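You operate a simulated robot arm through the tools that you are given. There is no shell and no other tool. Be economical: measure what you need, move in short steps, check, and stop when the job is done.

The job below is to be done with a simulated robot arm. You get a single attempt, and the scene is never put back.

TASK
Pack the DEPOT pouch from the port in the open carrier, clear the fault and dial DEPOT.
Fine: shut the lid; send nothing.
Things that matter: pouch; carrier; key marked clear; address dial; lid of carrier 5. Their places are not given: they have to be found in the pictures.

Only the result counts: the job must be done as asked and must still hold three seconds after the hand-in. Knocking over, shifting, dropping, spilling or breaking anything else fails it.

THE ROBOT
A 6-joint arm with a two-finger parallel gripper, fixed in place. Base frame: the origin is at the foot of the arm, x ahead of it, y to its left, z up. Readings come in mm, degrees, newtons and seconds.
Its first joint turns from -66.0 to 66.0 degrees. Payload 2.7 kg.
The tool frame sits at the grasp point between the pads (the TCP): z along the fingers, y along the line on which they close. The tips reach 23 mm beyond it. Largest opening 94 mm; finger width 38, thickness 10; the body of the gripper, 54 by 96 mm, starts 39 mm behind the TCP.
Orientation is told as [roll, pitch, yaw] about the base's x, y, z axes, in that order, counted from this pose: with the fingers straight down and closing along the base's y, the tool's x points along the base's -x, its y along +y and its z along -z.

THE INTERFACE
- The arm moves only by the tool move_arm. Its argument "plan" is one flat list of numbers, 7 for each row, row after row: the shift along the tool's x, y, z in mm, then the turn, a rotation vector about the tool's x, y, z in degrees, then the opening, from 0 (shut) to 1 (fully open). In form: [tx, ty, tz, rx, ry, rz, hand, tx, ty, tz, rx, ry, rz, hand, ...]. A call has 1 to 20 rows; each row is the pose to reach, as a shift and turn from the pose commanded when the call began, along the tool's axes at that moment. A row lasts 0.2 s, in which the tool goes at most 50 mm and 8.6 degrees; a call with a longer step from one row to the next is refused whole, and so is a gripper value outside its range. A pose out of reach is approached as far as the arm can. The call stops where the force on the tool passes 70 N (or 10 N more than at its start, if that is more) or the arm is blocked; 0.2 s more then pass. Each finger travels about 45 mm/s and halts on what it meets, pressing with about 25 N; the grip force reading is that of the motor and also rises with nothing between the fingers. The clock runs only during rows and for 0.2 s after the last one: add rows that repeat a pose to give the fingers time. The reply holds the time, the measured pose of the TCP, the force on the tool along the base axes, the opening and the grip force, in the units named above and with some noise, and new pictures: "views" is both (left out), scene, wrist or none.
- Cameras (640 x 400 px; columns grow to the right, rows downward): "scene" is fixed at [59.5, -433.6, 1389.7]; the picture's right is [0.83, -0.55, 0.00], its down [-0.42, -0.64, -0.64] and it looks along [0.36, 0.54, -0.76] (base axes); focal length 214 px, centre (320, 200). "wrist" rides on the gripper at [-39, 0, -44] in the tool frame; the picture's right is [0.00, -1.00, 0.00], its down [0.97, 0.00, -0.24] and it looks along [0.24, 0.00, 0.97] (tool axes); focal length 218 px, centre (320, 200).
- probe_pixels(camera, pixels): there is no depth. For up to 12 entries [column, row, z] of the newest picture of that camera ("zoom" is the newest enlarged one), the place [x, y] in the base frame at which the ray of that pixel passes the height z, good to about 3 mm, but the place of the scene camera against the robot may be out by one fixed shift of up to 12 mm in any direction. No time passes.
- enlarge(camera, box): a new picture of the part [left, top, right, bottom] of that camera's present view, enlarged. No time passes.
- close_job(): hands the job in; it is judged then, once.

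Keep the steps short. Do not move on a guess: measure, check each grasp and each placing, and mend mistakes. In all there are 80 turns and 120 pictures (those below and enlarged ones count). Leave the gripper open and the arm clear of the work at the hand-in unless told otherwise, and finish with a single line.

The tools are called after ">>>" as name(argument=value, ...) on one line, values as JSON. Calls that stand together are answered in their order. move_arm: Moves the arm, as the interface text tells. Its arguments: {"type":"object","properties":{"plan":{"type":"array"},"views":{"type":"string","enum":["both","scene","wrist","none"]}},"required":["plan"]} The other tools are called the same way: probe_pixels (camera, pixels) gives the place at which the rays of pixels pass given heights; enlarge (camera, box) takes an enlarged picture of a part of a camera's view; close_job () hands the job in.

At the start:

```text
time_s: 0.0
tool_pos: [355.2, -51.9, 1263.0]
orientation: [-0.1, 0.0, 0.0]
force: [0.0, -0.4, -0.7]
opening: 93.7
grip_force: 0.1
```

scene: 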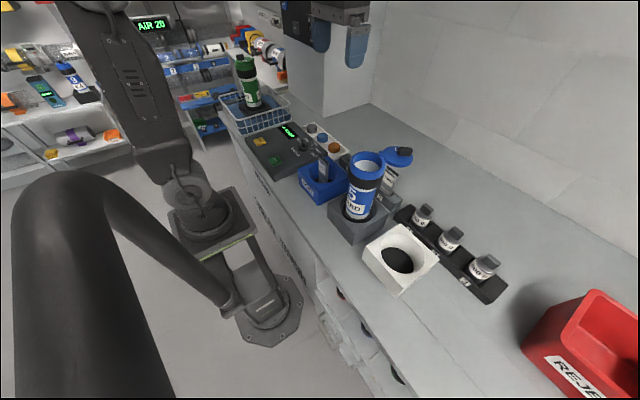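
wrist: 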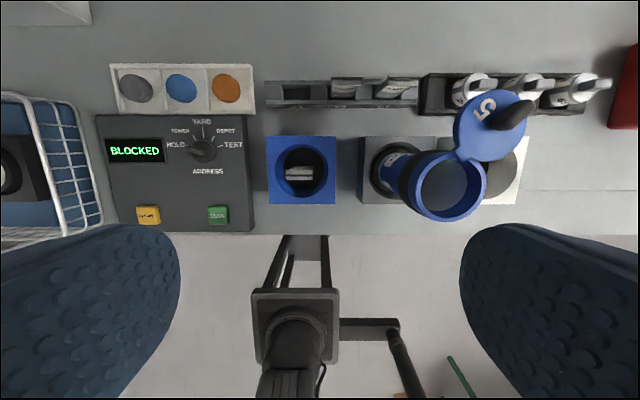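

I see the console with "BLOCKED" on it, the blue port with a pouch in it, open carrier 5 and its lid, and a rack. I'll enlarge these to read the markings.

>>> enlarge(camera="wrist", box=[90, 50, 350, 240])

>>> enlarge(camera="wrist", box=[340, 60, 620, 235])

>>> enlarge(camera="scene", box=[240, 100, 420, 250])

```text
2.11 times, centred on (220, 145) of wrist
```

zoom: 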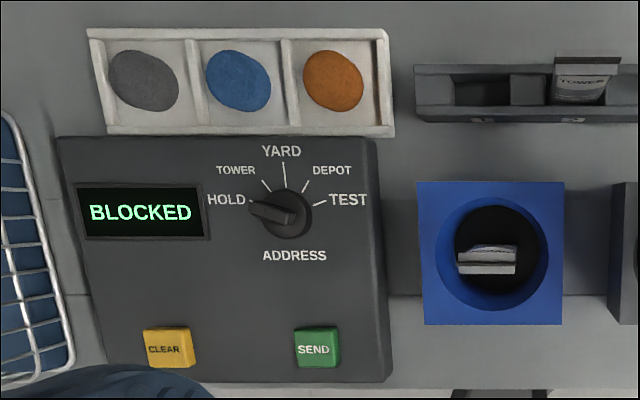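

```text
2.29 times, centred on (480, 148) of wrist
```

zoom: 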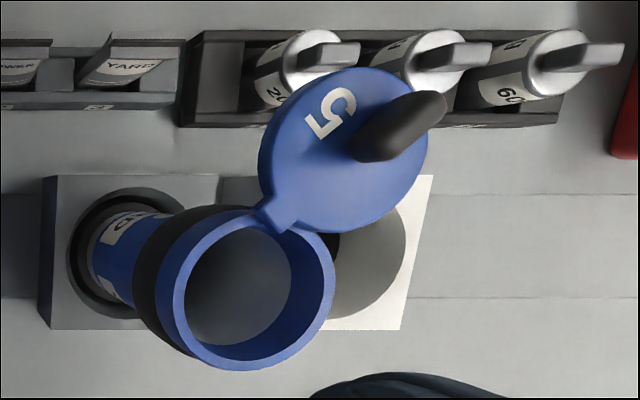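

```text
2.67 times, centred on (330, 175) of scene
```

zoom: 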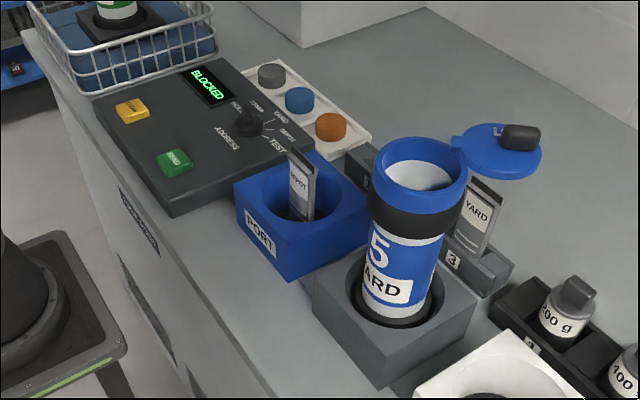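

The faulted console has a CLEAR key and a dial set at HOLD. The port holds the DEPOT pouch, and carrier 5 is open with its lid out to one side. I'll measure these roughly before going lower.

>>> probe_pixels(camera="wrist", pixels=[[148, 214, 130], [202, 150, 150], [300, 172, 200], [385, 170, 150], [450, 187, 350], [490, 125, 350], [515, 115, 370], [218, 214, 130], [300, 172, 150], [30, 170, 150], [495, 90, 150], [420, 165, 200]])

>>> probe_pixels(camera="scene", pixels=[[271, 141, 130], [310, 148, 150], [323, 170, 200], [323, 195, 150], [366, 163, 300], [366, 163, 350], [360, 217, 150], [398, 155, 350], [366, 163, 250], [289, 144, 130]])

```text
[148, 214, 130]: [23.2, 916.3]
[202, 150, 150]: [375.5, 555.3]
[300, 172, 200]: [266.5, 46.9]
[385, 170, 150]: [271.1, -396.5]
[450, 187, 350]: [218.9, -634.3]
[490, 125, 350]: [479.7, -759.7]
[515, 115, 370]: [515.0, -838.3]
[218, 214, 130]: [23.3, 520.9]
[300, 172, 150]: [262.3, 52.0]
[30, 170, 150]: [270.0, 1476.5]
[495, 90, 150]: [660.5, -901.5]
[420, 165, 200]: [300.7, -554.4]
```

```text
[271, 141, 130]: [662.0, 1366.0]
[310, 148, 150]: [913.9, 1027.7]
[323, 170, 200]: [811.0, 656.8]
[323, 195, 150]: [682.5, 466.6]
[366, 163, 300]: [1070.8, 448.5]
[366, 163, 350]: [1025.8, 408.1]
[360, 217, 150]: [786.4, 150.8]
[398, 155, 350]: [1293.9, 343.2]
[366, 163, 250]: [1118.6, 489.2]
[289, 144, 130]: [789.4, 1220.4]
```

The two cameras cross at about z ≈ 920–960 for the console and ≈ 1090 for the carrier rim. The scene camera also puts the arm's foot on the floor at the origin. So the counter is near z ≈ 900, not 100 as the text says. I'll use measured heights only and come down gently. First I move a little lower over the console side, away from the tall carrier, and look again.

>>> move_arm(plan=[5, 33, 10, 0, 0, 0, 1, 10, 66, 20, 0, 0, 0, 1, 15, 99, 30, 0, 0, 0, 1, 20, 132, 40, 0, 0, 0, 1, 20, 132, 40, 0, 0, 0, 1])

```text
time_s: 1.2
tool_pos: [336.2, 80.5, 1220.9]
orientation: [0.0, -0.1, 0.0]
force: [0.1, -1.3, 0.2]
opening: 94.2
grip_force: 0.0
```

scene: 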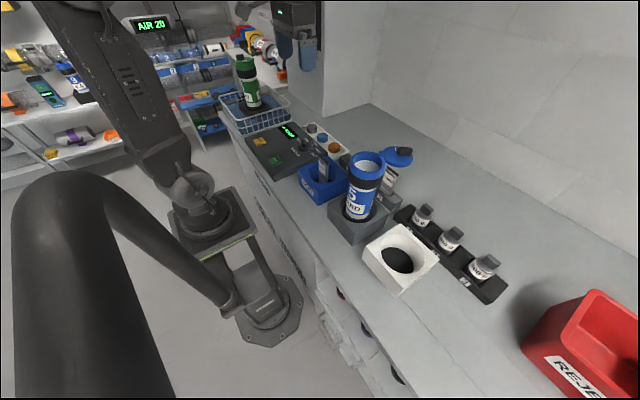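
wrist: 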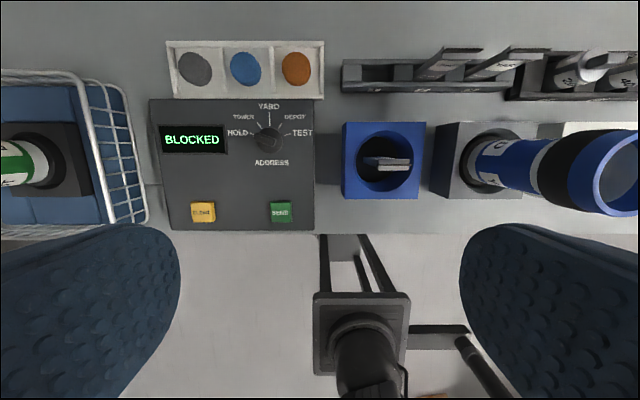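

Compared with the first view, this one puts the console at z ≈ 900 and further left, at y ≈ 165. I'll go straight down 80 mm for a longer baseline. Nothing tall stands under the hand at y ≈ 80.

>>> move_arm(plan=[-5, 0, 27, 0, 0, 0, 1, -10, 0, 54, 0, 0, 0, 1, -10, 0, 80, 0, 0, 0, 1, -10, 0, 80, 0, 0, 0, 1], views="wrist")

```text
time_s: 2.2
tool_pos: [345.1, 80.1, 1141.5]
orientation: [0.1, 0.0, -0.1]
force: [0.4, 0.3, 0.0]
opening: 94.1
grip_force: 0.0
```

wrist: 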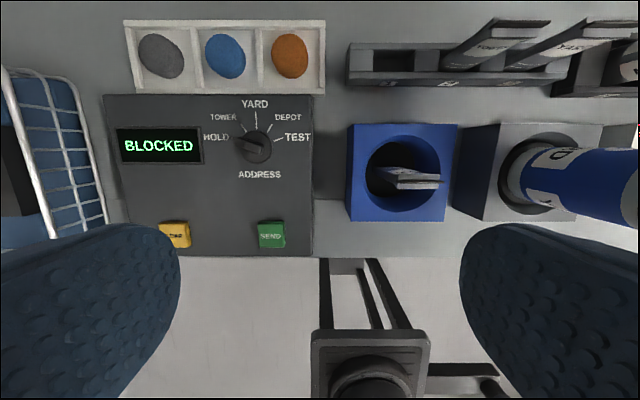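

The estimates are still spread out, with the console top between z 825 and 900. I'll go down another 70 mm; the tips will be at about 1048, still well above anything here.

>>> move_arm(plan=[0, 0, 25, 0, 0, 0, 1, 0, 0, 50, 0, 0, 0, 1, 0, 0, 70, 0, 0, 0, 1, 0, 0, 70, 0, 0, 0, 1, 0, 0, 70, 0, 0, 0, 1], views="both")

```text
time_s: 3.4
tool_pos: [345.8, 79.1, 1070.8]
orientation: [0.0, -0.1, 0.0]
force: [0.8, 0.1, -1.3]
opening: 94.1
grip_force: 0.0
```

scene: 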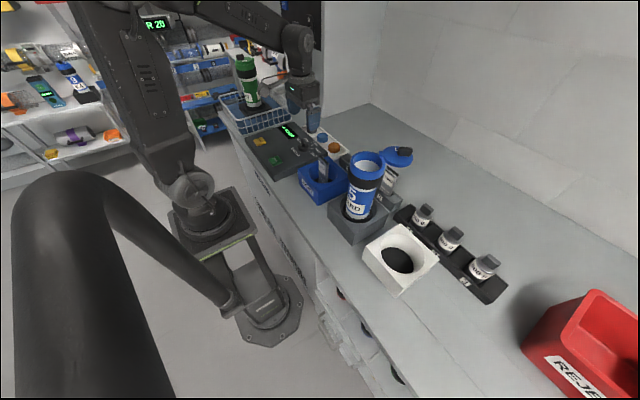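
wrist: 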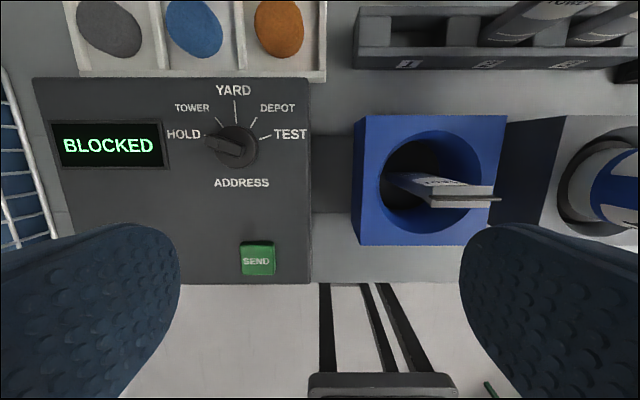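

The widths across the views agree: console top z ≈ 893, port top ≈ 920. That puts the dial near (385,165), CLEAR near (263,282) and SEND near (263,149). I'll move at this height to near CLEAR and close the fingers so they can press.

>>> move_arm(plan=[12, 32, 0, 0, 0, 0, 1, 24, 64, 0, 0, 0, 0, 0.8, 36, 96, 0, 0, 0, 0, 0.6, 48, 128, 0, 0, 0, 0, 0.4, 60, 160, 0, 0, 0, 0, 0.2, 65, 190, 0, 0, 0, 0, 0, 65, 190, 0, 0, 0, 0, 0, 65, 190, 0, 0, 0, 0, 0], views="wrist")

```text
time_s: 5.2
tool_pos: [279.5, 268.6, 1069.9]
orientation: [0.0, 0.0, 0.0]
force: [0.8, 0.2, 0.6]
opening: 0.0
grip_force: 25.8
```

wrist: 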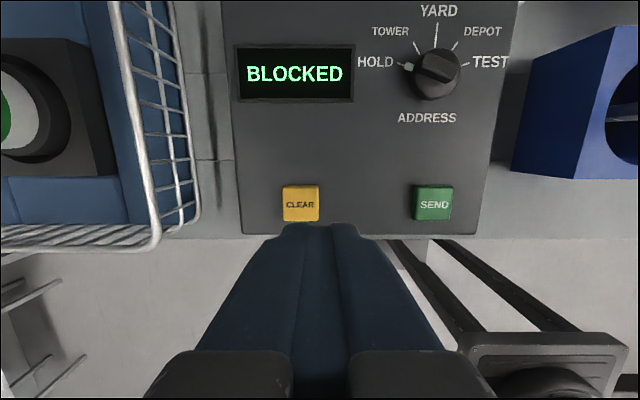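

CLEAR is at pixel (300,204), which is about (262,289). I move over it and go down 70 mm, tips to about 977.

>>> move_arm(plan=[17, 20, 20, 0, 0, 0, 0, 17, 20, 45, 0, 0, 0, 0, 17, 20, 70, 0, 0, 0, 0, 17, 20, 70, 0, 0, 0, 0], views="wrist")

>>> probe_pixels(camera="wrist", pixels=[[300, 204, 900], [300, 204, 915]])

```text
time_s: 6.2
tool_pos: [263.7, 289.4, 1000.6]
orientation: [0.0, -0.1, 0.0]
force: [0.1, 0.3, -0.6]
opening: 0.0
grip_force: 25.0
```

wrist: 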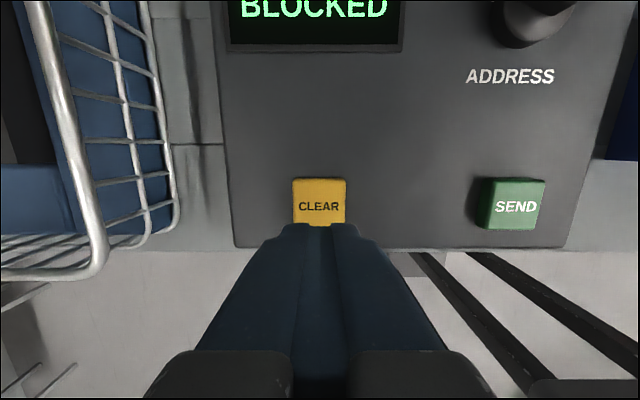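

```text
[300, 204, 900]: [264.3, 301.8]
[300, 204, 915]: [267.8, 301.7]
```

The key is centred under the fingers and its top measures z ≈ 894. I'll come down to about 4 mm above it, then press in 1.5 mm steps.

>>> move_arm(plan=[0, 0, 30, 0, 0, 0, 0, 0, 0, 60, 0, 0, 0, 0, 0, 0, 76, 0, 0, 0, 0, 0, 0, 79, 0, 0, 0, 0, 0, 0, 81, 0, 0, 0, 0, 0, 0, 83, 0, 0, 0, 0, 0, 0, 84.5, 0, 0, 0, 0, 0, 0, 86, 0, 0, 0, 0], views="wrist")

```text
time_s: 8.0
tool_pos: [262.2, 289.9, 915.1]
orientation: [-0.1, -0.1, 0.0]
force: [-0.5, 0.8, 1.8]
opening: 0.0
grip_force: 24.4
```

wrist: 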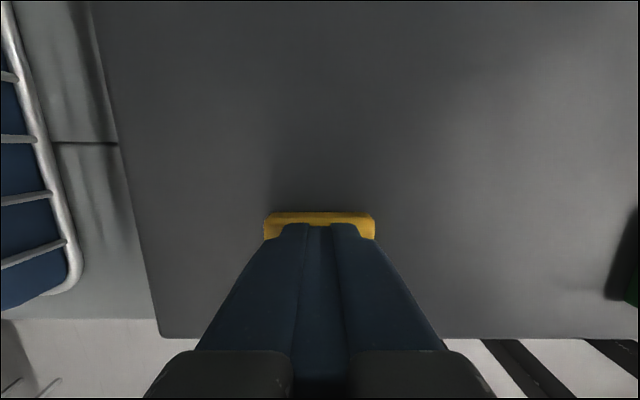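

I'm about at contact (1.8 N), still centred. I press on in 1 mm steps and then lift so I can read the display.

>>> move_arm(plan=[0, 0, 1, 0, 0, 0, 0, 0, 0, 2, 0, 0, 0, 0, 0, 0, 3, 0, 0, 0, 0, 0, 0, 4, 0, 0, 0, 0], views="none")

```text
time_s: 9.0
tool_pos: [263.4, 289.0, 911.9]
orientation: [0.0, -0.1, 0.0]
force: [-1.6, -3.4, 18.3]
opening: 0.0
grip_force: 24.9
```

The force is 18 N. I'll look at the display through the scene camera.

>>> move_arm(plan=[0, 0, 1, 0, 0, 0, 0], views="scene")

>>> enlarge(camera="scene", box=[240, 110, 340, 190])

```text
time_s: 9.4
tool_pos: [263.3, 290.1, 909.9]
orientation: [0.1, -0.2, 0.0]
force: [-2.6, -4.1, 25.6]
opening: 0.0
grip_force: 24.1
```

scene: 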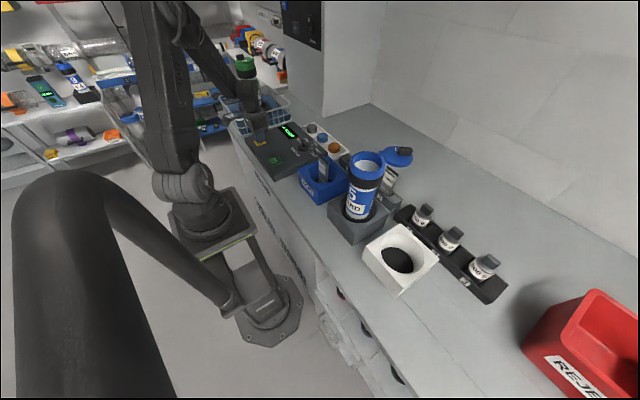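

```text
5.00 times, centred on (290, 150) of scene
```

zoom: 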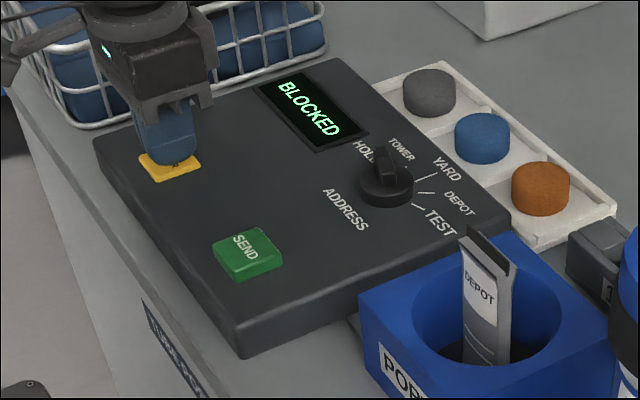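

The key is partly down but the display still reads BLOCKED. I'll press a little further.

>>> move_arm(plan=[0, 0, 1, 0, 0, 0, 0, 0, 0, 2, 0, 0, 0, 0, 0, 0, 3, 0, 0, 0, 0, 0, 0, 3, 0, 0, 0, 0], views="scene")

>>> enlarge(camera="scene", box=[240, 110, 340, 190])

```text
time_s: 10.4
tool_pos: [263.4, 289.9, 908.7]
orientation: [0.2, -0.2, 0.0]
force: [-1.3, -8.5, 40.8]
opening: 0.2
grip_force: 25.4
```

scene: 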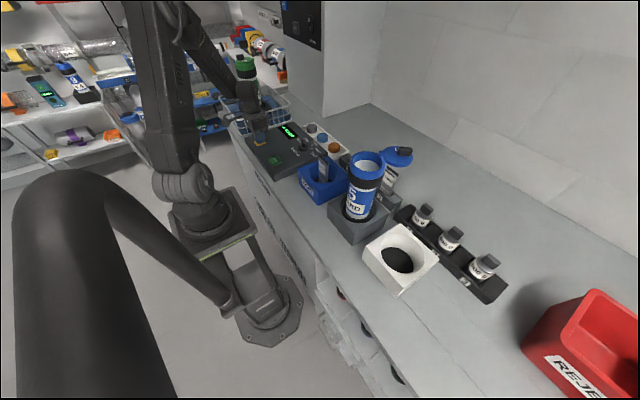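

```text
5.00 times, centred on (290, 150) of scene
```

zoom: 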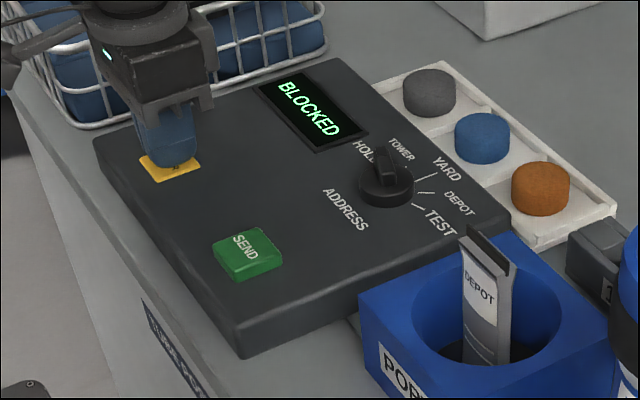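

The key is flush now (41 N). I'll lift off and see whether it acts on release.

>>> move_arm(plan=[0, 0, -5, 0, 0, 0, 0, 0, 0, -20, 0, 0, 0, 0, 0, 0, -60, 0, 0, 0, 0, 0, 0, -95, 0, 0, 0, 0, 0, 0, -95, 0, 0, 0, 0], views="wrist")

```text
time_s: 11.6
tool_pos: [262.9, 289.4, 1002.2]
orientation: [0.0, 0.0, 0.0]
force: [-0.2, 0.6, -1.0]
opening: 0.0
grip_force: 24.9
```

wrist: 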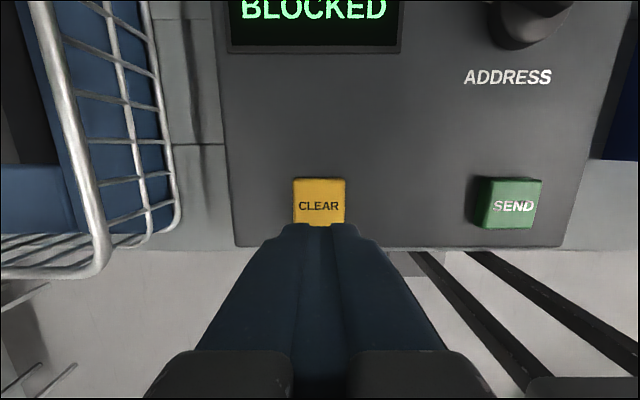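

Still BLOCKED, and that fits with the pouch still sitting in the port. I'll pack the pouch first, then clear again. I raise the arm and move over the port, opening the hand, to look straight down on the pouch.

>>> move_arm(plan=[0, 0, -45, 0, 0, 0, 0, -10, -40, -75, 0, 0, 0, 0.2, -20, -85, -85, 0, 0, 0, 0.4, -30, -130, -85, 0, 0, 0, 0.6, -40, -175, -85, 0, 0, 0, 0.8, -55, -220, -85, 0, 0, 0, 1, -65, -262, -85, 0, 0, 0, 1, -72, -308, -85, 0, 0, 0, 1, -72, -308, -85, 0, 0, 0, 1], views="wrist")

```text
refused: row 2 steps farther than a row can; nothing moved
```

>>> move_arm(plan=[0, 0, -45, 0, 0, 0, 0, -5, -20, -75, 0, 0, 0, 0.2, -15, -60, -85, 0, 0, 0, 0.4, -25, -103, -85, 0, 0, 0, 0.6, -35, -145, -85, 0, 0, 0, 0.8, -45, -187, -85, 0, 0, 0, 1, -55, -229, -85, 0, 0, 0, 1, -65, -270, -85, 0, 0, 0, 1, -72, -308, -85, 0, 0, 0, 1, -72, -308, -85, 0, 0, 0, 1], views="wrist")

```text
time_s: 13.8
tool_pos: [335.3, -19.3, 1087.0]
orientation: [0.0, -0.1, 0.0]
force: [-0.4, 0.9, 0.3]
opening: 94.0
grip_force: 0.0
```

wrist: 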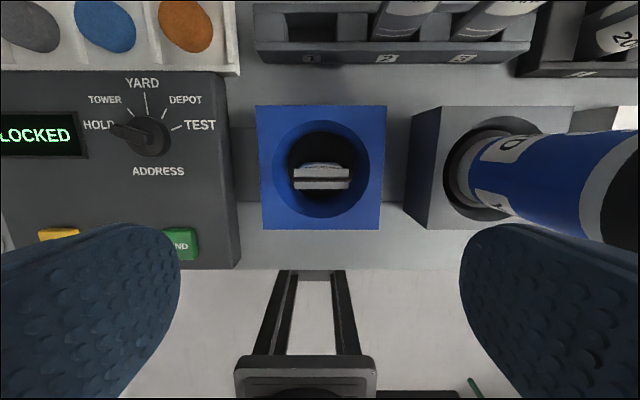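

>>> enlarge(camera="wrist", box=[250, 100, 410, 240])

>>> enlarge(camera="scene", box=[290, 135, 350, 210])

```text
2.86 times, centred on (330, 170) of wrist
```

zoom: 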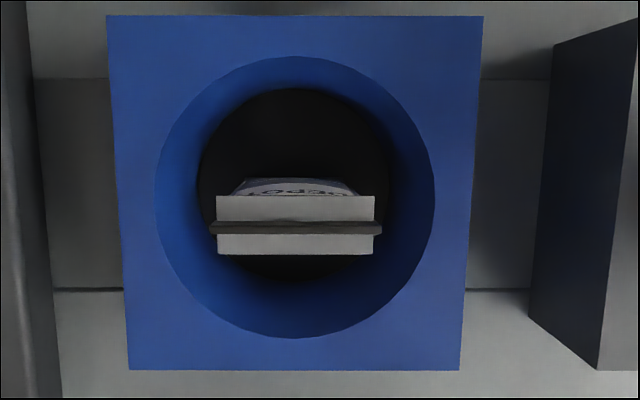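

```text
5.33 times, centred on (320, 172) of scene
```

zoom: 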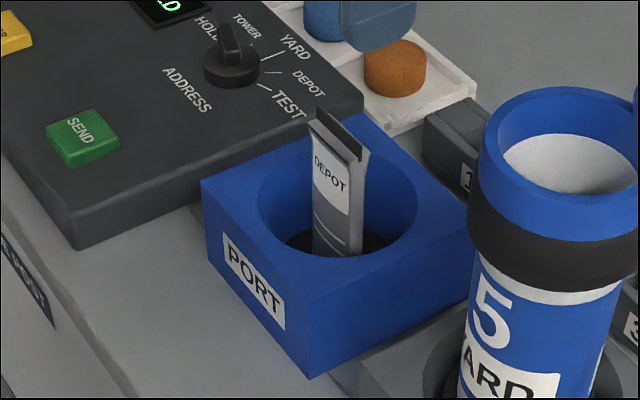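

The pouch stands in the port hole with its width along y (≈48 mm) and its thickness along x (≈16 mm). Its top seam is at wrist pixel (322,179). I turn the hand 90° so the fingers close along x, and centre it near (347,−20).

>>> move_arm(plan=[-3, 0, 0, 0, 0, -8, 1, -6, 0, 0, 0, 0, -16, 1, -9, 0, 0, 0, 0, -24, 1, -12, 0, 0, 0, 0, -32, 1, -12, 0, 0, 0, 0, -40, 1, -12, 0, 0, 0, 0, -48, 1, -12, 0, 0, 0, 0, -56, 1, -12, 0, 0, 0, 0, -64, 1, -12, 0, 0, 0, 0, -72, 1, -12, 0, 0, 0, 0, -80, 1, -12, 0, 0, 0, 0, -85, 1, -12, 0, 0, 0, 0, -90, 1, -12, 0, 0, 0, 0, -90, 1], views="wrist")

```text
time_s: 16.6
tool_pos: [347.8, -18.6, 1087.5]
orientation: [0.0, -0.1, 90.0]
force: [0.0, 0.0, -0.5]
opening: 93.9
grip_force: 0.1
```

wrist: 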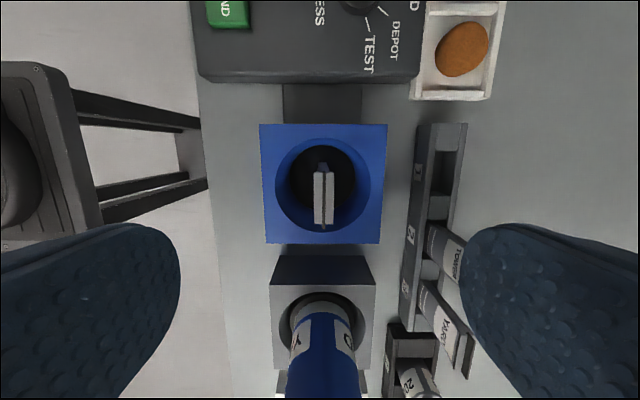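

The pouch is centred at about (351,−21). I'll shift over it, half-close the hand to about 47 mm so it fits in the hole, and go down 75 mm to measure again.

>>> move_arm(plan=[1, -1.5, 25, 0, 0, 0, 0.8, 2, -3, 50, 0, 0, 0, 0.6, 2, -3, 75, 0, 0, 0, 0.5, 2, -3, 75, 0, 0, 0, 0.5, 2, -3, 75, 0, 0, 0, 0.5], views="wrist")

>>> enlarge(camera="wrist", box=[240, 90, 400, 290])

```text
time_s: 17.8
tool_pos: [350.5, -21.6, 1012.8]
orientation: [0.0, 0.0, 90.0]
force: [-0.4, 0.4, 1.0]
opening: 47.1
grip_force: 0.0
```

wrist: 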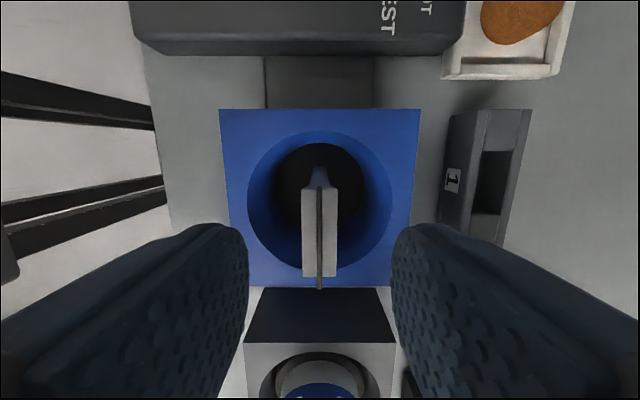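

```text
2.00 times, centred on (320, 190) of wrist
```

zoom: 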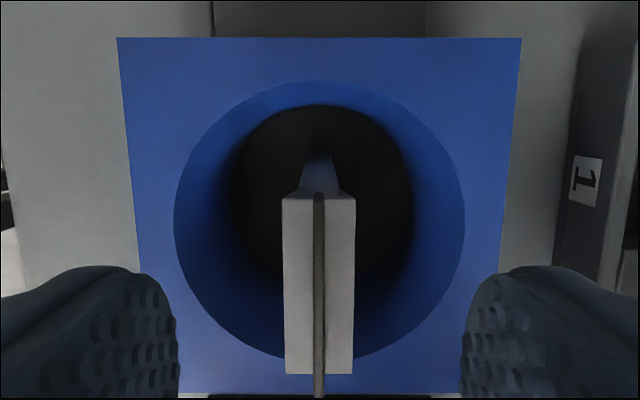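

The pouch top measures z ≈ 964 and the port top ≈ 923; the pouch centre is about (350,−23). I go down to TCP z ≈ 943, with the tips at port-rim height, and then close.

>>> move_arm(plan=[2, 0, 25, 0, 0, 0, 0.5, 2, 0, 50, 0, 0, 0, 0.5, 2, 0, 70, 0, 0, 0, 0.5, 2, 0, 70, 0, 0, 0, 0.5, 2, 0, 70, 0, 0, 0, 0.3, 2, 0, 70, 0, 0, 0, 0.1, 2, 0, 70, 0, 0, 0, 0.05, 2, 0, 70, 0, 0, 0, 0.05], views="wrist")

```text
time_s: 19.6
tool_pos: [349.6, -21.5, 942.4]
orientation: [-0.1, -0.1, 90.0]
force: [0.2, -1.0, -0.1]
opening: 15.7
grip_force: 25.1
```

wrist: 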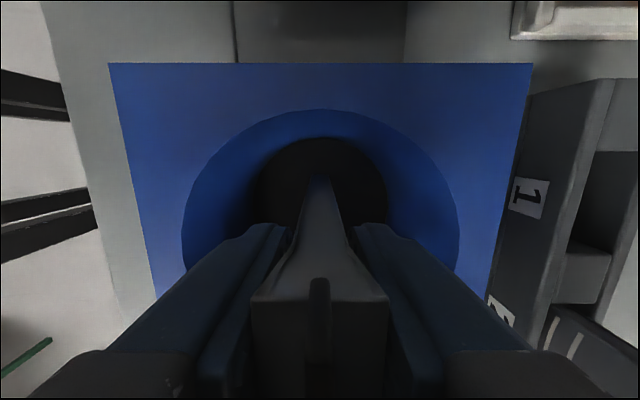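

I've gripped the pouch at 15.7 mm. I lift it straight up 150 mm first to check.

>>> move_arm(plan=[0, 0, -20, 0, 0, 0, 0.05, 0, 0, -50, 0, 0, 0, 0.05, 0, 0, -85, 0, 0, 0, 0.05, 0, 0, -120, 0, 0, 0, 0.05, 0, 0, -155, 0, 0, 0, 0.05, 0, 0, -155, 0, 0, 0, 0.05], views="both")

>>> enlarge(camera="scene", box=[260, 70, 440, 230])

```text
time_s: 21.0
tool_pos: [351.2, -22.7, 1099.0]
orientation: [0.0, 0.1, 90.0]
force: [-0.1, -0.9, 0.1]
opening: 15.6
grip_force: 25.1
```

scene: 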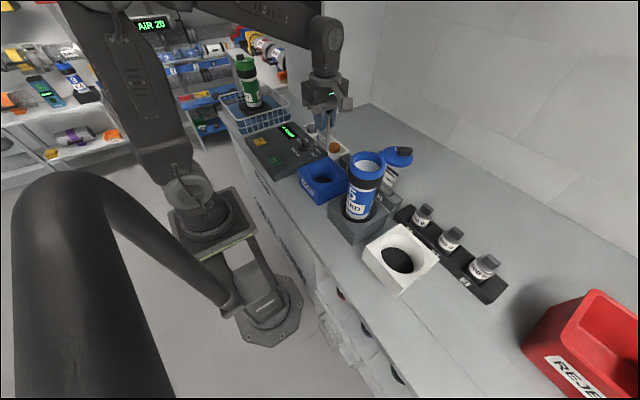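
wrist: 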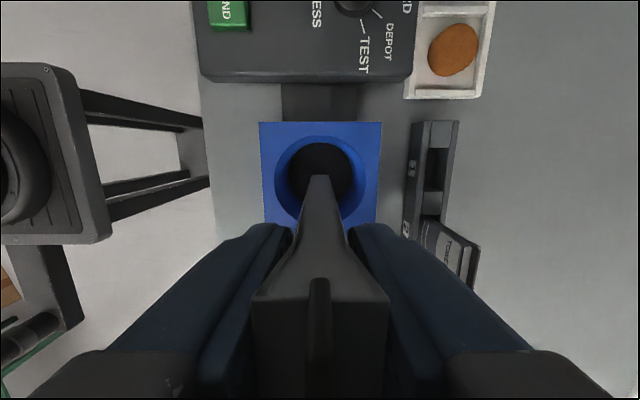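

```text
2.50 times, centred on (350, 150) of scene
```

zoom: 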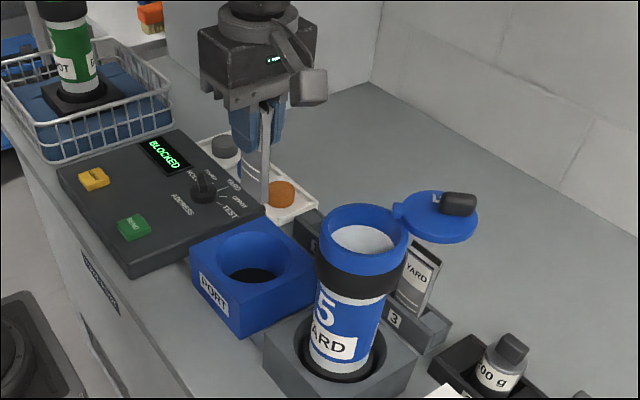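

The pouch is out and held. I raise it to z ≈ 1230, clear of the carrier rim. Then I turn the hand back to its first orientation and move to y ≈ −90, so the carrier is in view on the right.

>>> move_arm(plan=[0, 0, -45, 0, 0, 0, 0.05, 0, 0, -90, 0, 0, 0, 0.05, 0, 0, -131, 0, 0, 0, 0.05, 6, 0, -131, 0, 0, 8, 0.05, 12, 0, -131, 0, 0, 16, 0.05, 18, 0, -131, 0, 0, 24, 0.05, 24, 0, -131, 0, 0, 32, 0.05, 30, 0, -131, 0, 0, 40, 0.05, 36, 0, -131, 0, 0, 48, 0.05, 42, 0, -131, 0, 0, 56, 0.05, 48, 0, -131, 0, 0, 64, 0.05, 54, 0, -131, 0, 0, 72, 0.05, 60, 0, -131, 0, 0, 80, 0.05, 66, 0, -131, 0, 0, 85, 0.05, 68, 0, -131, 0, 0, 90, 0.05, 68, 0, -131, 0, 0, 90, 0.05], views="both")

```text
time_s: 24.4
tool_pos: [348.9, -90.4, 1227.4]
orientation: [0.0, 0.0, -0.1]
force: [-0.2, 0.2, -0.2]
opening: 15.5
grip_force: 25.2
```

scene: 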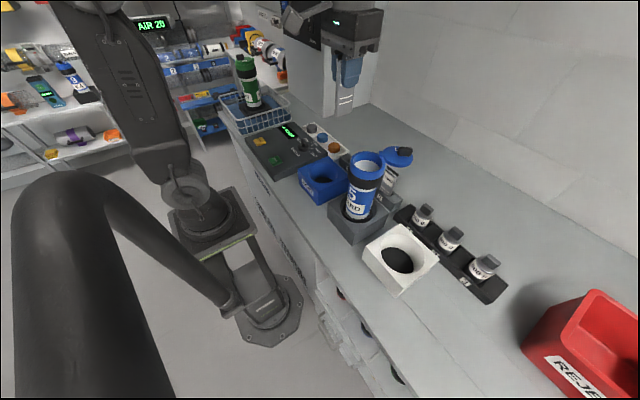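
wrist: 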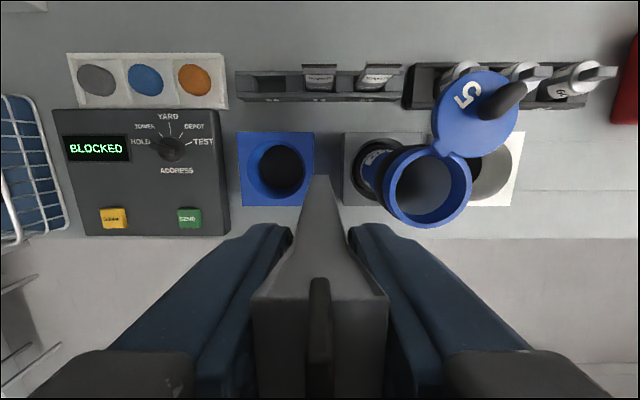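

>>> enlarge(camera="wrist", box=[340, 50, 540, 240])

>>> enlarge(camera="scene", box=[320, 60, 430, 230])

```text
2.11 times, centred on (440, 145) of wrist
```

zoom: 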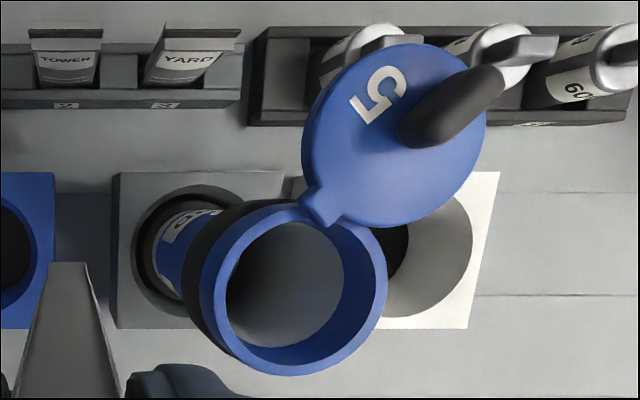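

```text
2.35 times, centred on (375, 145) of scene
```

zoom: 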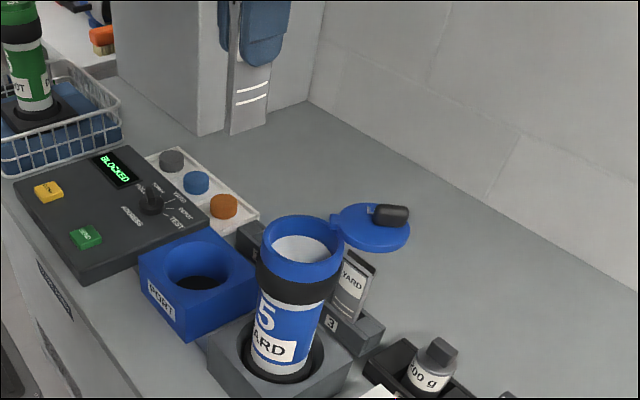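

I'll calibrate the scene camera on the port, which I have measured, and then read the rim height from it.

>>> probe_pixels(camera="scene", pixels=[[322.3, 174.7, 923], [366.9, 163.3, 1060], [366.9, 163.3, 1080], [366.9, 163.3, 1100], [366.9, 163.3, 1120], [259.5, 141.3, 894], [276, 161, 894]])

>>> probe_pixels(camera="wrist", pixels=[[430.5, 187.3, 1060], [430.5, 187.3, 1080], [430.5, 187.3, 1100], [276, 170, 923], [113, 218, 894], [189, 218, 894]])

```text
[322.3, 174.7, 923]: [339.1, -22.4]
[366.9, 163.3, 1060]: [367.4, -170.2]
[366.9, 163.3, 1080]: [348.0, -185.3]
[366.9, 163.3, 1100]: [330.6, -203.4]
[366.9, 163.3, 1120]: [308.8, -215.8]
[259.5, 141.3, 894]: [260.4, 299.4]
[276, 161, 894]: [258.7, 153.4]
```

```text
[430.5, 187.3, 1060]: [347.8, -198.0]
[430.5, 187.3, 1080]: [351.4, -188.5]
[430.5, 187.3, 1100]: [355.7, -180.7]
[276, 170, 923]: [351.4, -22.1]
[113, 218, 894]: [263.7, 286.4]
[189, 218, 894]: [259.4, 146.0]
```

With the port offset applied, both cameras agree that the rim is at about (353,−188), z ≈ 1080. The pouch bottom hangs about 76 mm under the TCP (z ≈ 1151), so it clears the rim by 70 mm. I'll move over the carrier and look.

>>> move_arm(plan=[-1, -25, 0, 0, 0, 0, 0.05, -2, -50, 0, 0, 0, 0, 0.05, -3, -75, 0, 0, 0, 0, 0.05, -4, -97, 0, 0, 0, 0, 0.05, -4, -97, 0, 0, 0, 0, 0.05], views="both")

>>> enlarge(camera="scene", box=[320, 60, 430, 230])

>>> enlarge(camera="wrist", box=[230, 80, 430, 260])

```text
time_s: 25.6
tool_pos: [353.9, -188.7, 1227.4]
orientation: [0.0, 0.1, 0.0]
force: [-0.1, -0.8, 0.4]
opening: 15.4
grip_force: 25.0
```

scene: 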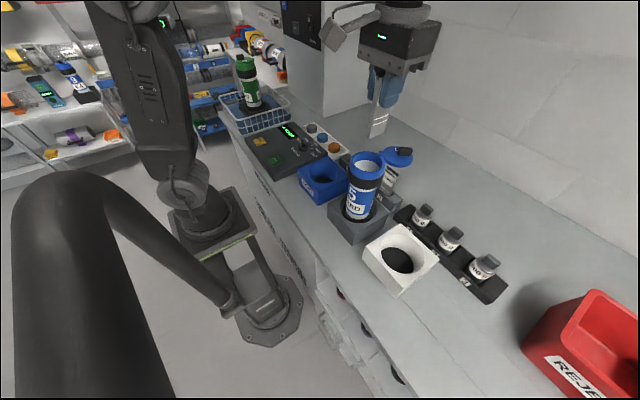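
wrist: 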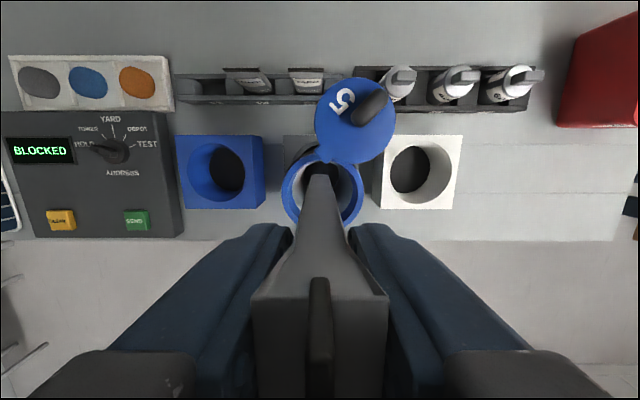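

```text
2.35 times, centred on (375, 145) of scene
```

zoom: 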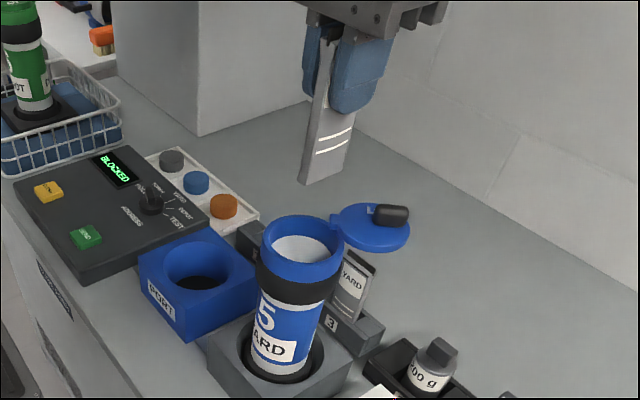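

```text
2.22 times, centred on (330, 170) of wrist
```

zoom: 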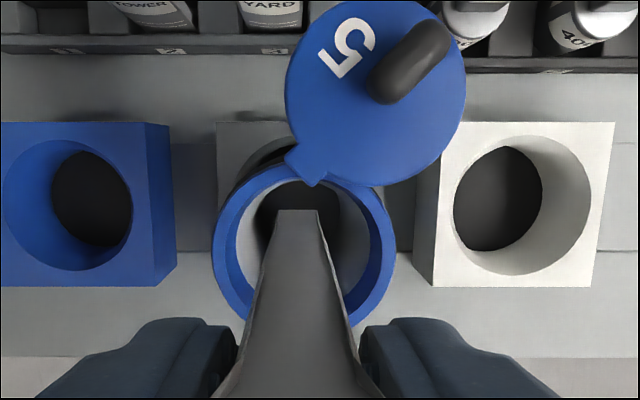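

The carrier mouth sits right under the pouch, needing a y correction of about −3 mm. The lid lies flat at rim height and swivels on a tab at the +x side of the rim, with a bar handle on top. I lower the pouch so its bottom is just above the rim and check.

>>> move_arm(plan=[-1, -3, 20, 0, 0, 0, 0.05, -1, -3, 40, 0, 0, 0, 0.05, -1, -3, 58, 0, 0, 0, 0.05, -1, -3, 58, 0, 0, 0, 0.05], views="both")

>>> enlarge(camera="scene", box=[320, 80, 430, 230])

>>> enlarge(camera="wrist", box=[220, 80, 420, 280])

```text
time_s: 26.6
tool_pos: [354.8, -190.4, 1170.5]
orientation: [0.0, 0.0, 0.0]
force: [0.0, -0.4, 0.1]
opening: 15.7
grip_force: 24.7
```

scene: 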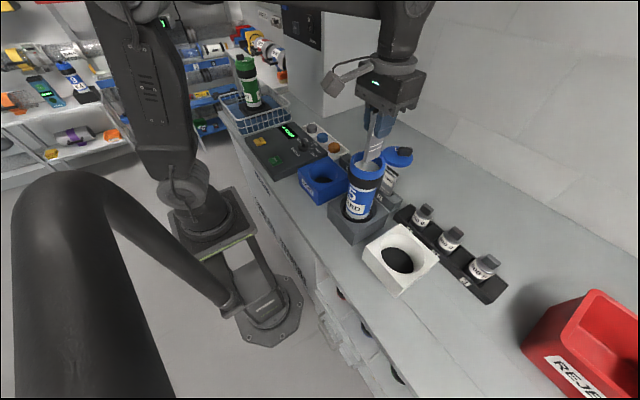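
wrist: 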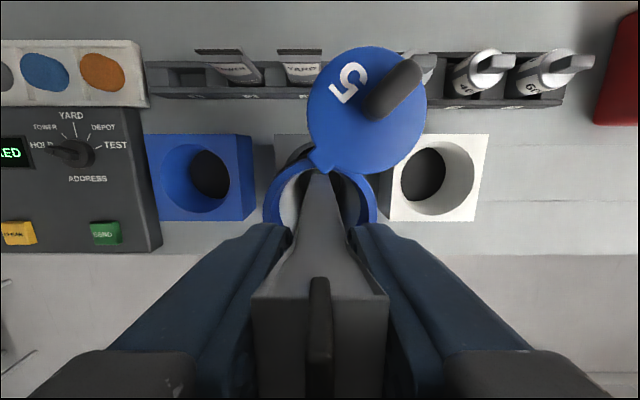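

```text
2.67 times, centred on (375, 155) of scene
```

zoom: 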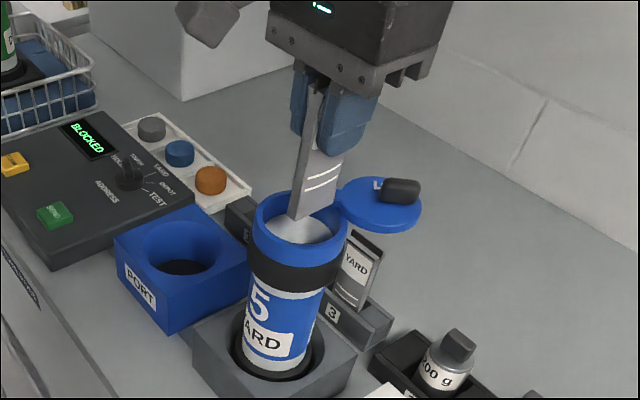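

```text
2.00 times, centred on (320, 180) of wrist
```

zoom: 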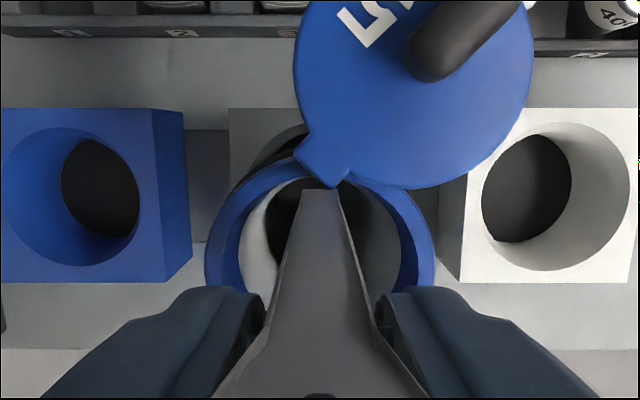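

The rim is centred on the pouch in both views, with its top at z ≈ 1070. I lower by 45 mm so the pouch tip enters about 20 mm, and check the force.

>>> move_arm(plan=[0, 0, 12, 0, 0, 0, 0.05, 0, 0, 24, 0, 0, 0, 0.05, 0, 0, 35, 0, 0, 0, 0.05, 0, 0, 45, 0, 0, 0, 0.05], views="both")

>>> enlarge(camera="scene", box=[320, 100, 430, 230])

```text
time_s: 27.6
tool_pos: [355.0, -189.3, 1125.6]
orientation: [0.0, -0.1, 0.0]
force: [1.4, 0.2, -0.9]
opening: 15.6
grip_force: 24.5
```

scene: 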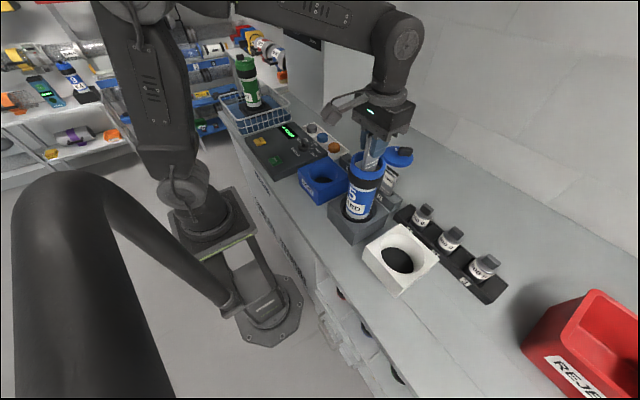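
wrist: 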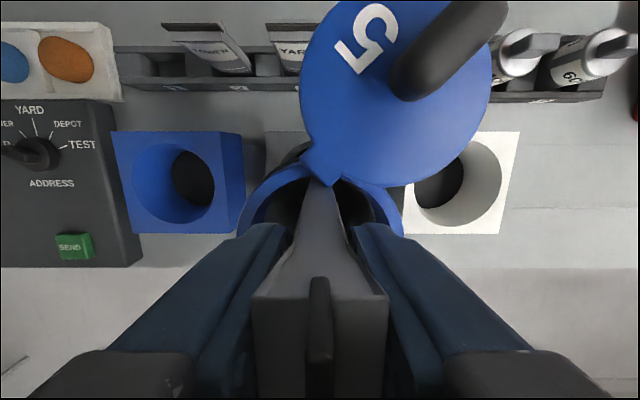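

```text
3.08 times, centred on (375, 165) of scene
```

zoom: 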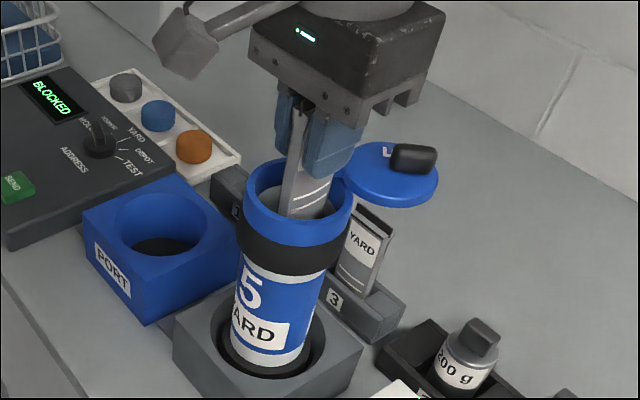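

The pouch tip is inside and the force is about zero. I go down another 30 mm, bringing the fingertips to about rim level.

>>> move_arm(plan=[0, 0, 10, 0, 0, 0, 0.05, 0, 0, 20, 0, 0, 0, 0.05, 0, 0, 30, 0, 0, 0, 0.05, 0, 0, 30, 0, 0, 0, 0.05], views="both")

>>> enlarge(camera="scene", box=[320, 100, 430, 230])

```text
time_s: 28.6
tool_pos: [354.9, -191.0, 1095.9]
orientation: [0.0, 0.0, 0.0]
force: [-0.2, 0.3, -0.5]
opening: 15.5
grip_force: 24.8
```

scene: 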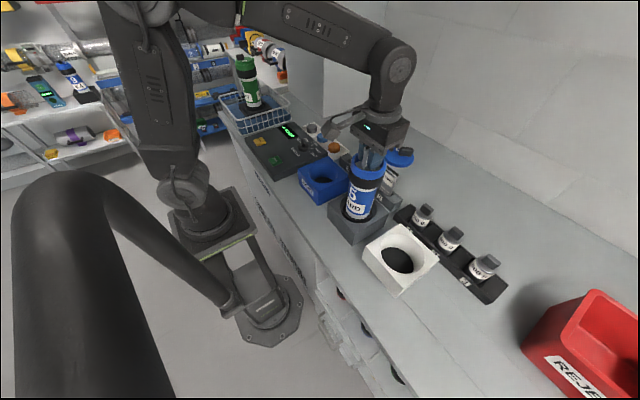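
wrist: 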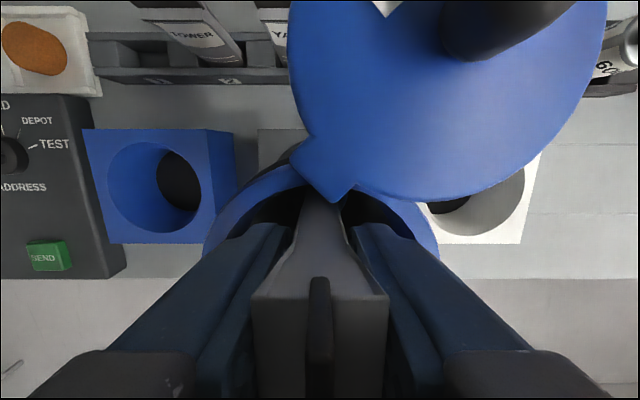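

```text
3.08 times, centred on (375, 165) of scene
```

zoom: 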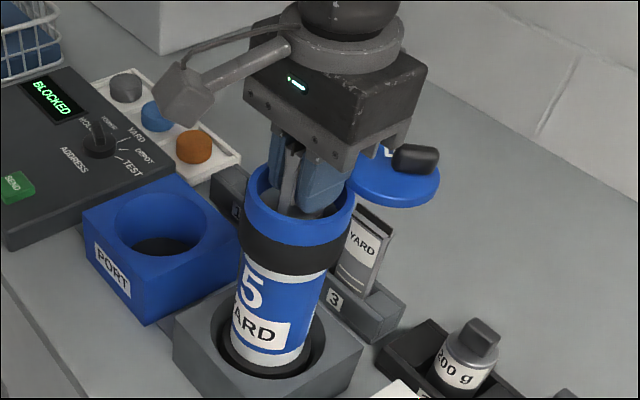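

The tips are at the mouth and all is free. I open just 8 mm to release the pouch into the tube.

>>> move_arm(plan=[0, 0, 0, 0, 0, 0, 0.2, 0, 0, 0, 0, 0, 0, 0.26, 0, 0, 0, 0, 0, 0, 0.26, 0, 0, -30, 0, 0, 0, 0.26, 0, 0, -70, 0, 0, 0, 0.26, 0, 0, -110, 0, 0, 0, 0.26, 0, 0, -110, 0, 0, 0, 0.26], views="both")

>>> enlarge(camera="scene", box=[320, 100, 430, 230])

>>> enlarge(camera="wrist", box=[220, 80, 480, 280])

```text
time_s: 30.2
tool_pos: [353.6, -191.8, 1205.5]
orientation: [0.0, 0.0, 0.0]
force: [-0.6, 0.3, -0.5]
opening: 24.3
grip_force: 0.0
```

scene: 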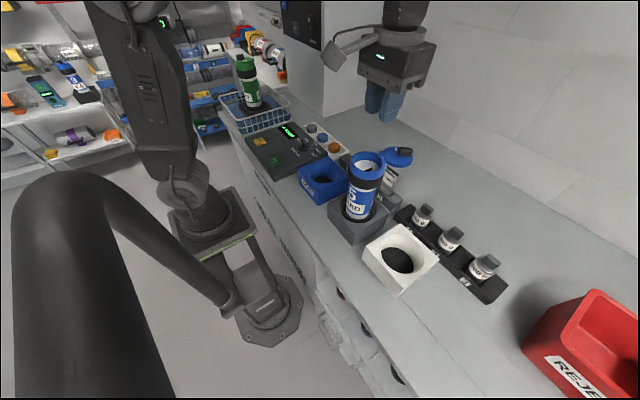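
wrist: 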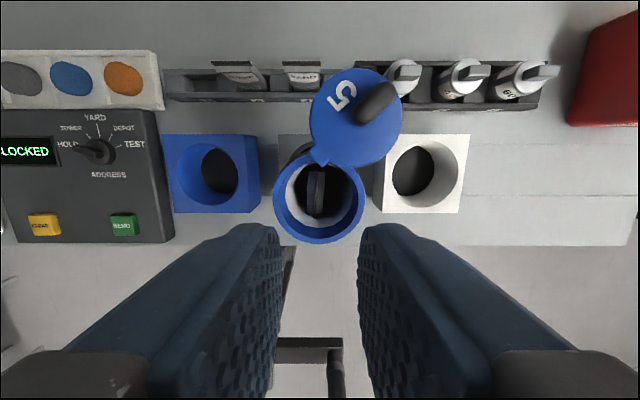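

```text
3.08 times, centred on (375, 165) of scene
```

zoom: 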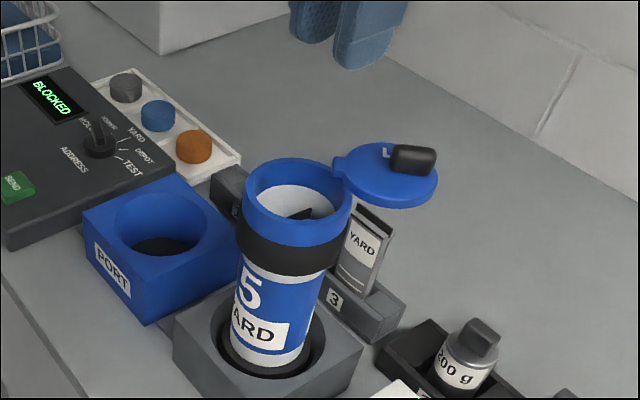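

```text
2.00 times, centred on (350, 180) of wrist
```

zoom: 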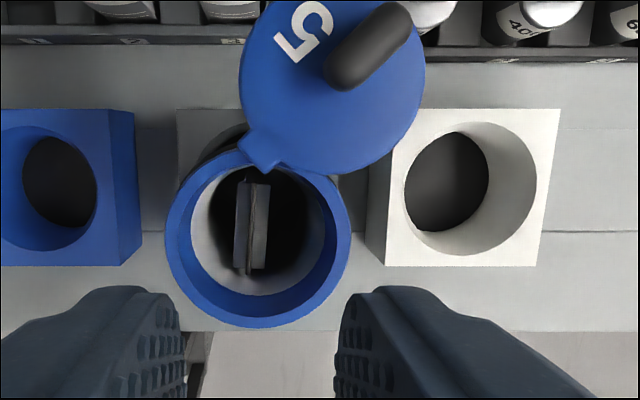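

The pouch is well down inside the carrier. Now the lid: rim centre is at pixel (319,199), the pivot tab at (321,156), lid centre at (356,121) and the handle runs from (352,120) to (396,87). I'll measure these.

>>> probe_pixels(camera="wrist", pixels=[[319, 199, 1072], [321, 157, 1072], [316, 152, 1076], [356, 121, 1076], [403, 121, 1076], [356, 75, 1076], [356, 121, 1095], [374, 104, 1095], [394, 90, 1095], [360, 120, 1095], [310, 121, 1076], [274, 199, 1072]])

```text
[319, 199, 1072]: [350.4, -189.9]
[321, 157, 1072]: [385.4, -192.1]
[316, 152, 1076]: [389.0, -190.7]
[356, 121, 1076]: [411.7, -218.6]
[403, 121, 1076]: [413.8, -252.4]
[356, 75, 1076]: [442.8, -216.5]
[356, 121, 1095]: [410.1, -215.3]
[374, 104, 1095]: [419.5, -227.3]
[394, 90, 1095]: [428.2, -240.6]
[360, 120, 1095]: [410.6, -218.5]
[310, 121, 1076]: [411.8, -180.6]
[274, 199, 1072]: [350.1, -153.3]
```

I now have the geometry: rim centre (350,−190), pivot ≈ (388,−191), lid centre ≈ (412,−218), radius 36. The lid must swing about 132° clockwise, via −y. I'll test the reach with fingers closed at (412,−165), staying above the handle.

>>> move_arm(plan=[-20, 14, 0, 0, 0, 0, 0, -40, 27, 10, 0, 0, 0, 0, -58, 27, 35, 0, 0, 0, 0, -58, 27, 65, 0, 0, 0, 0, -58, 27, 65, 0, 0, 0, 0], views="both")

```text
time_s: 31.4
tool_pos: [414.6, -164.2, 1139.0]
orientation: [0.0, -0.1, -0.1]
force: [0.2, -0.2, -0.6]
opening: 0.0
grip_force: 25.1
```

scene: 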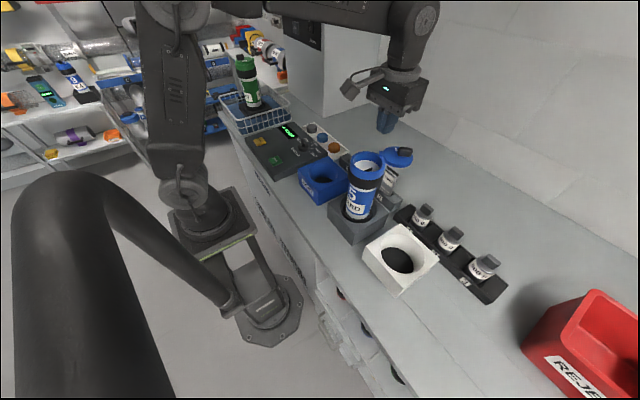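
wrist: 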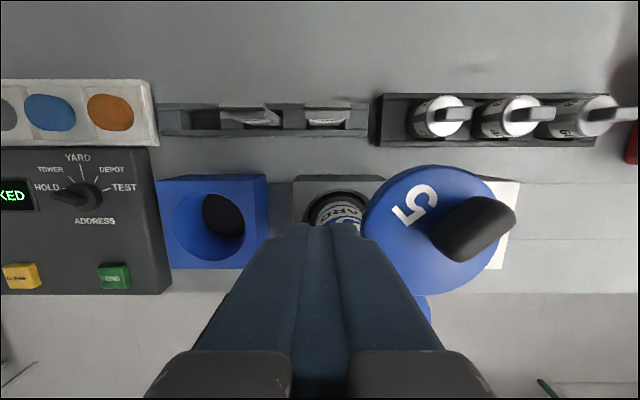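

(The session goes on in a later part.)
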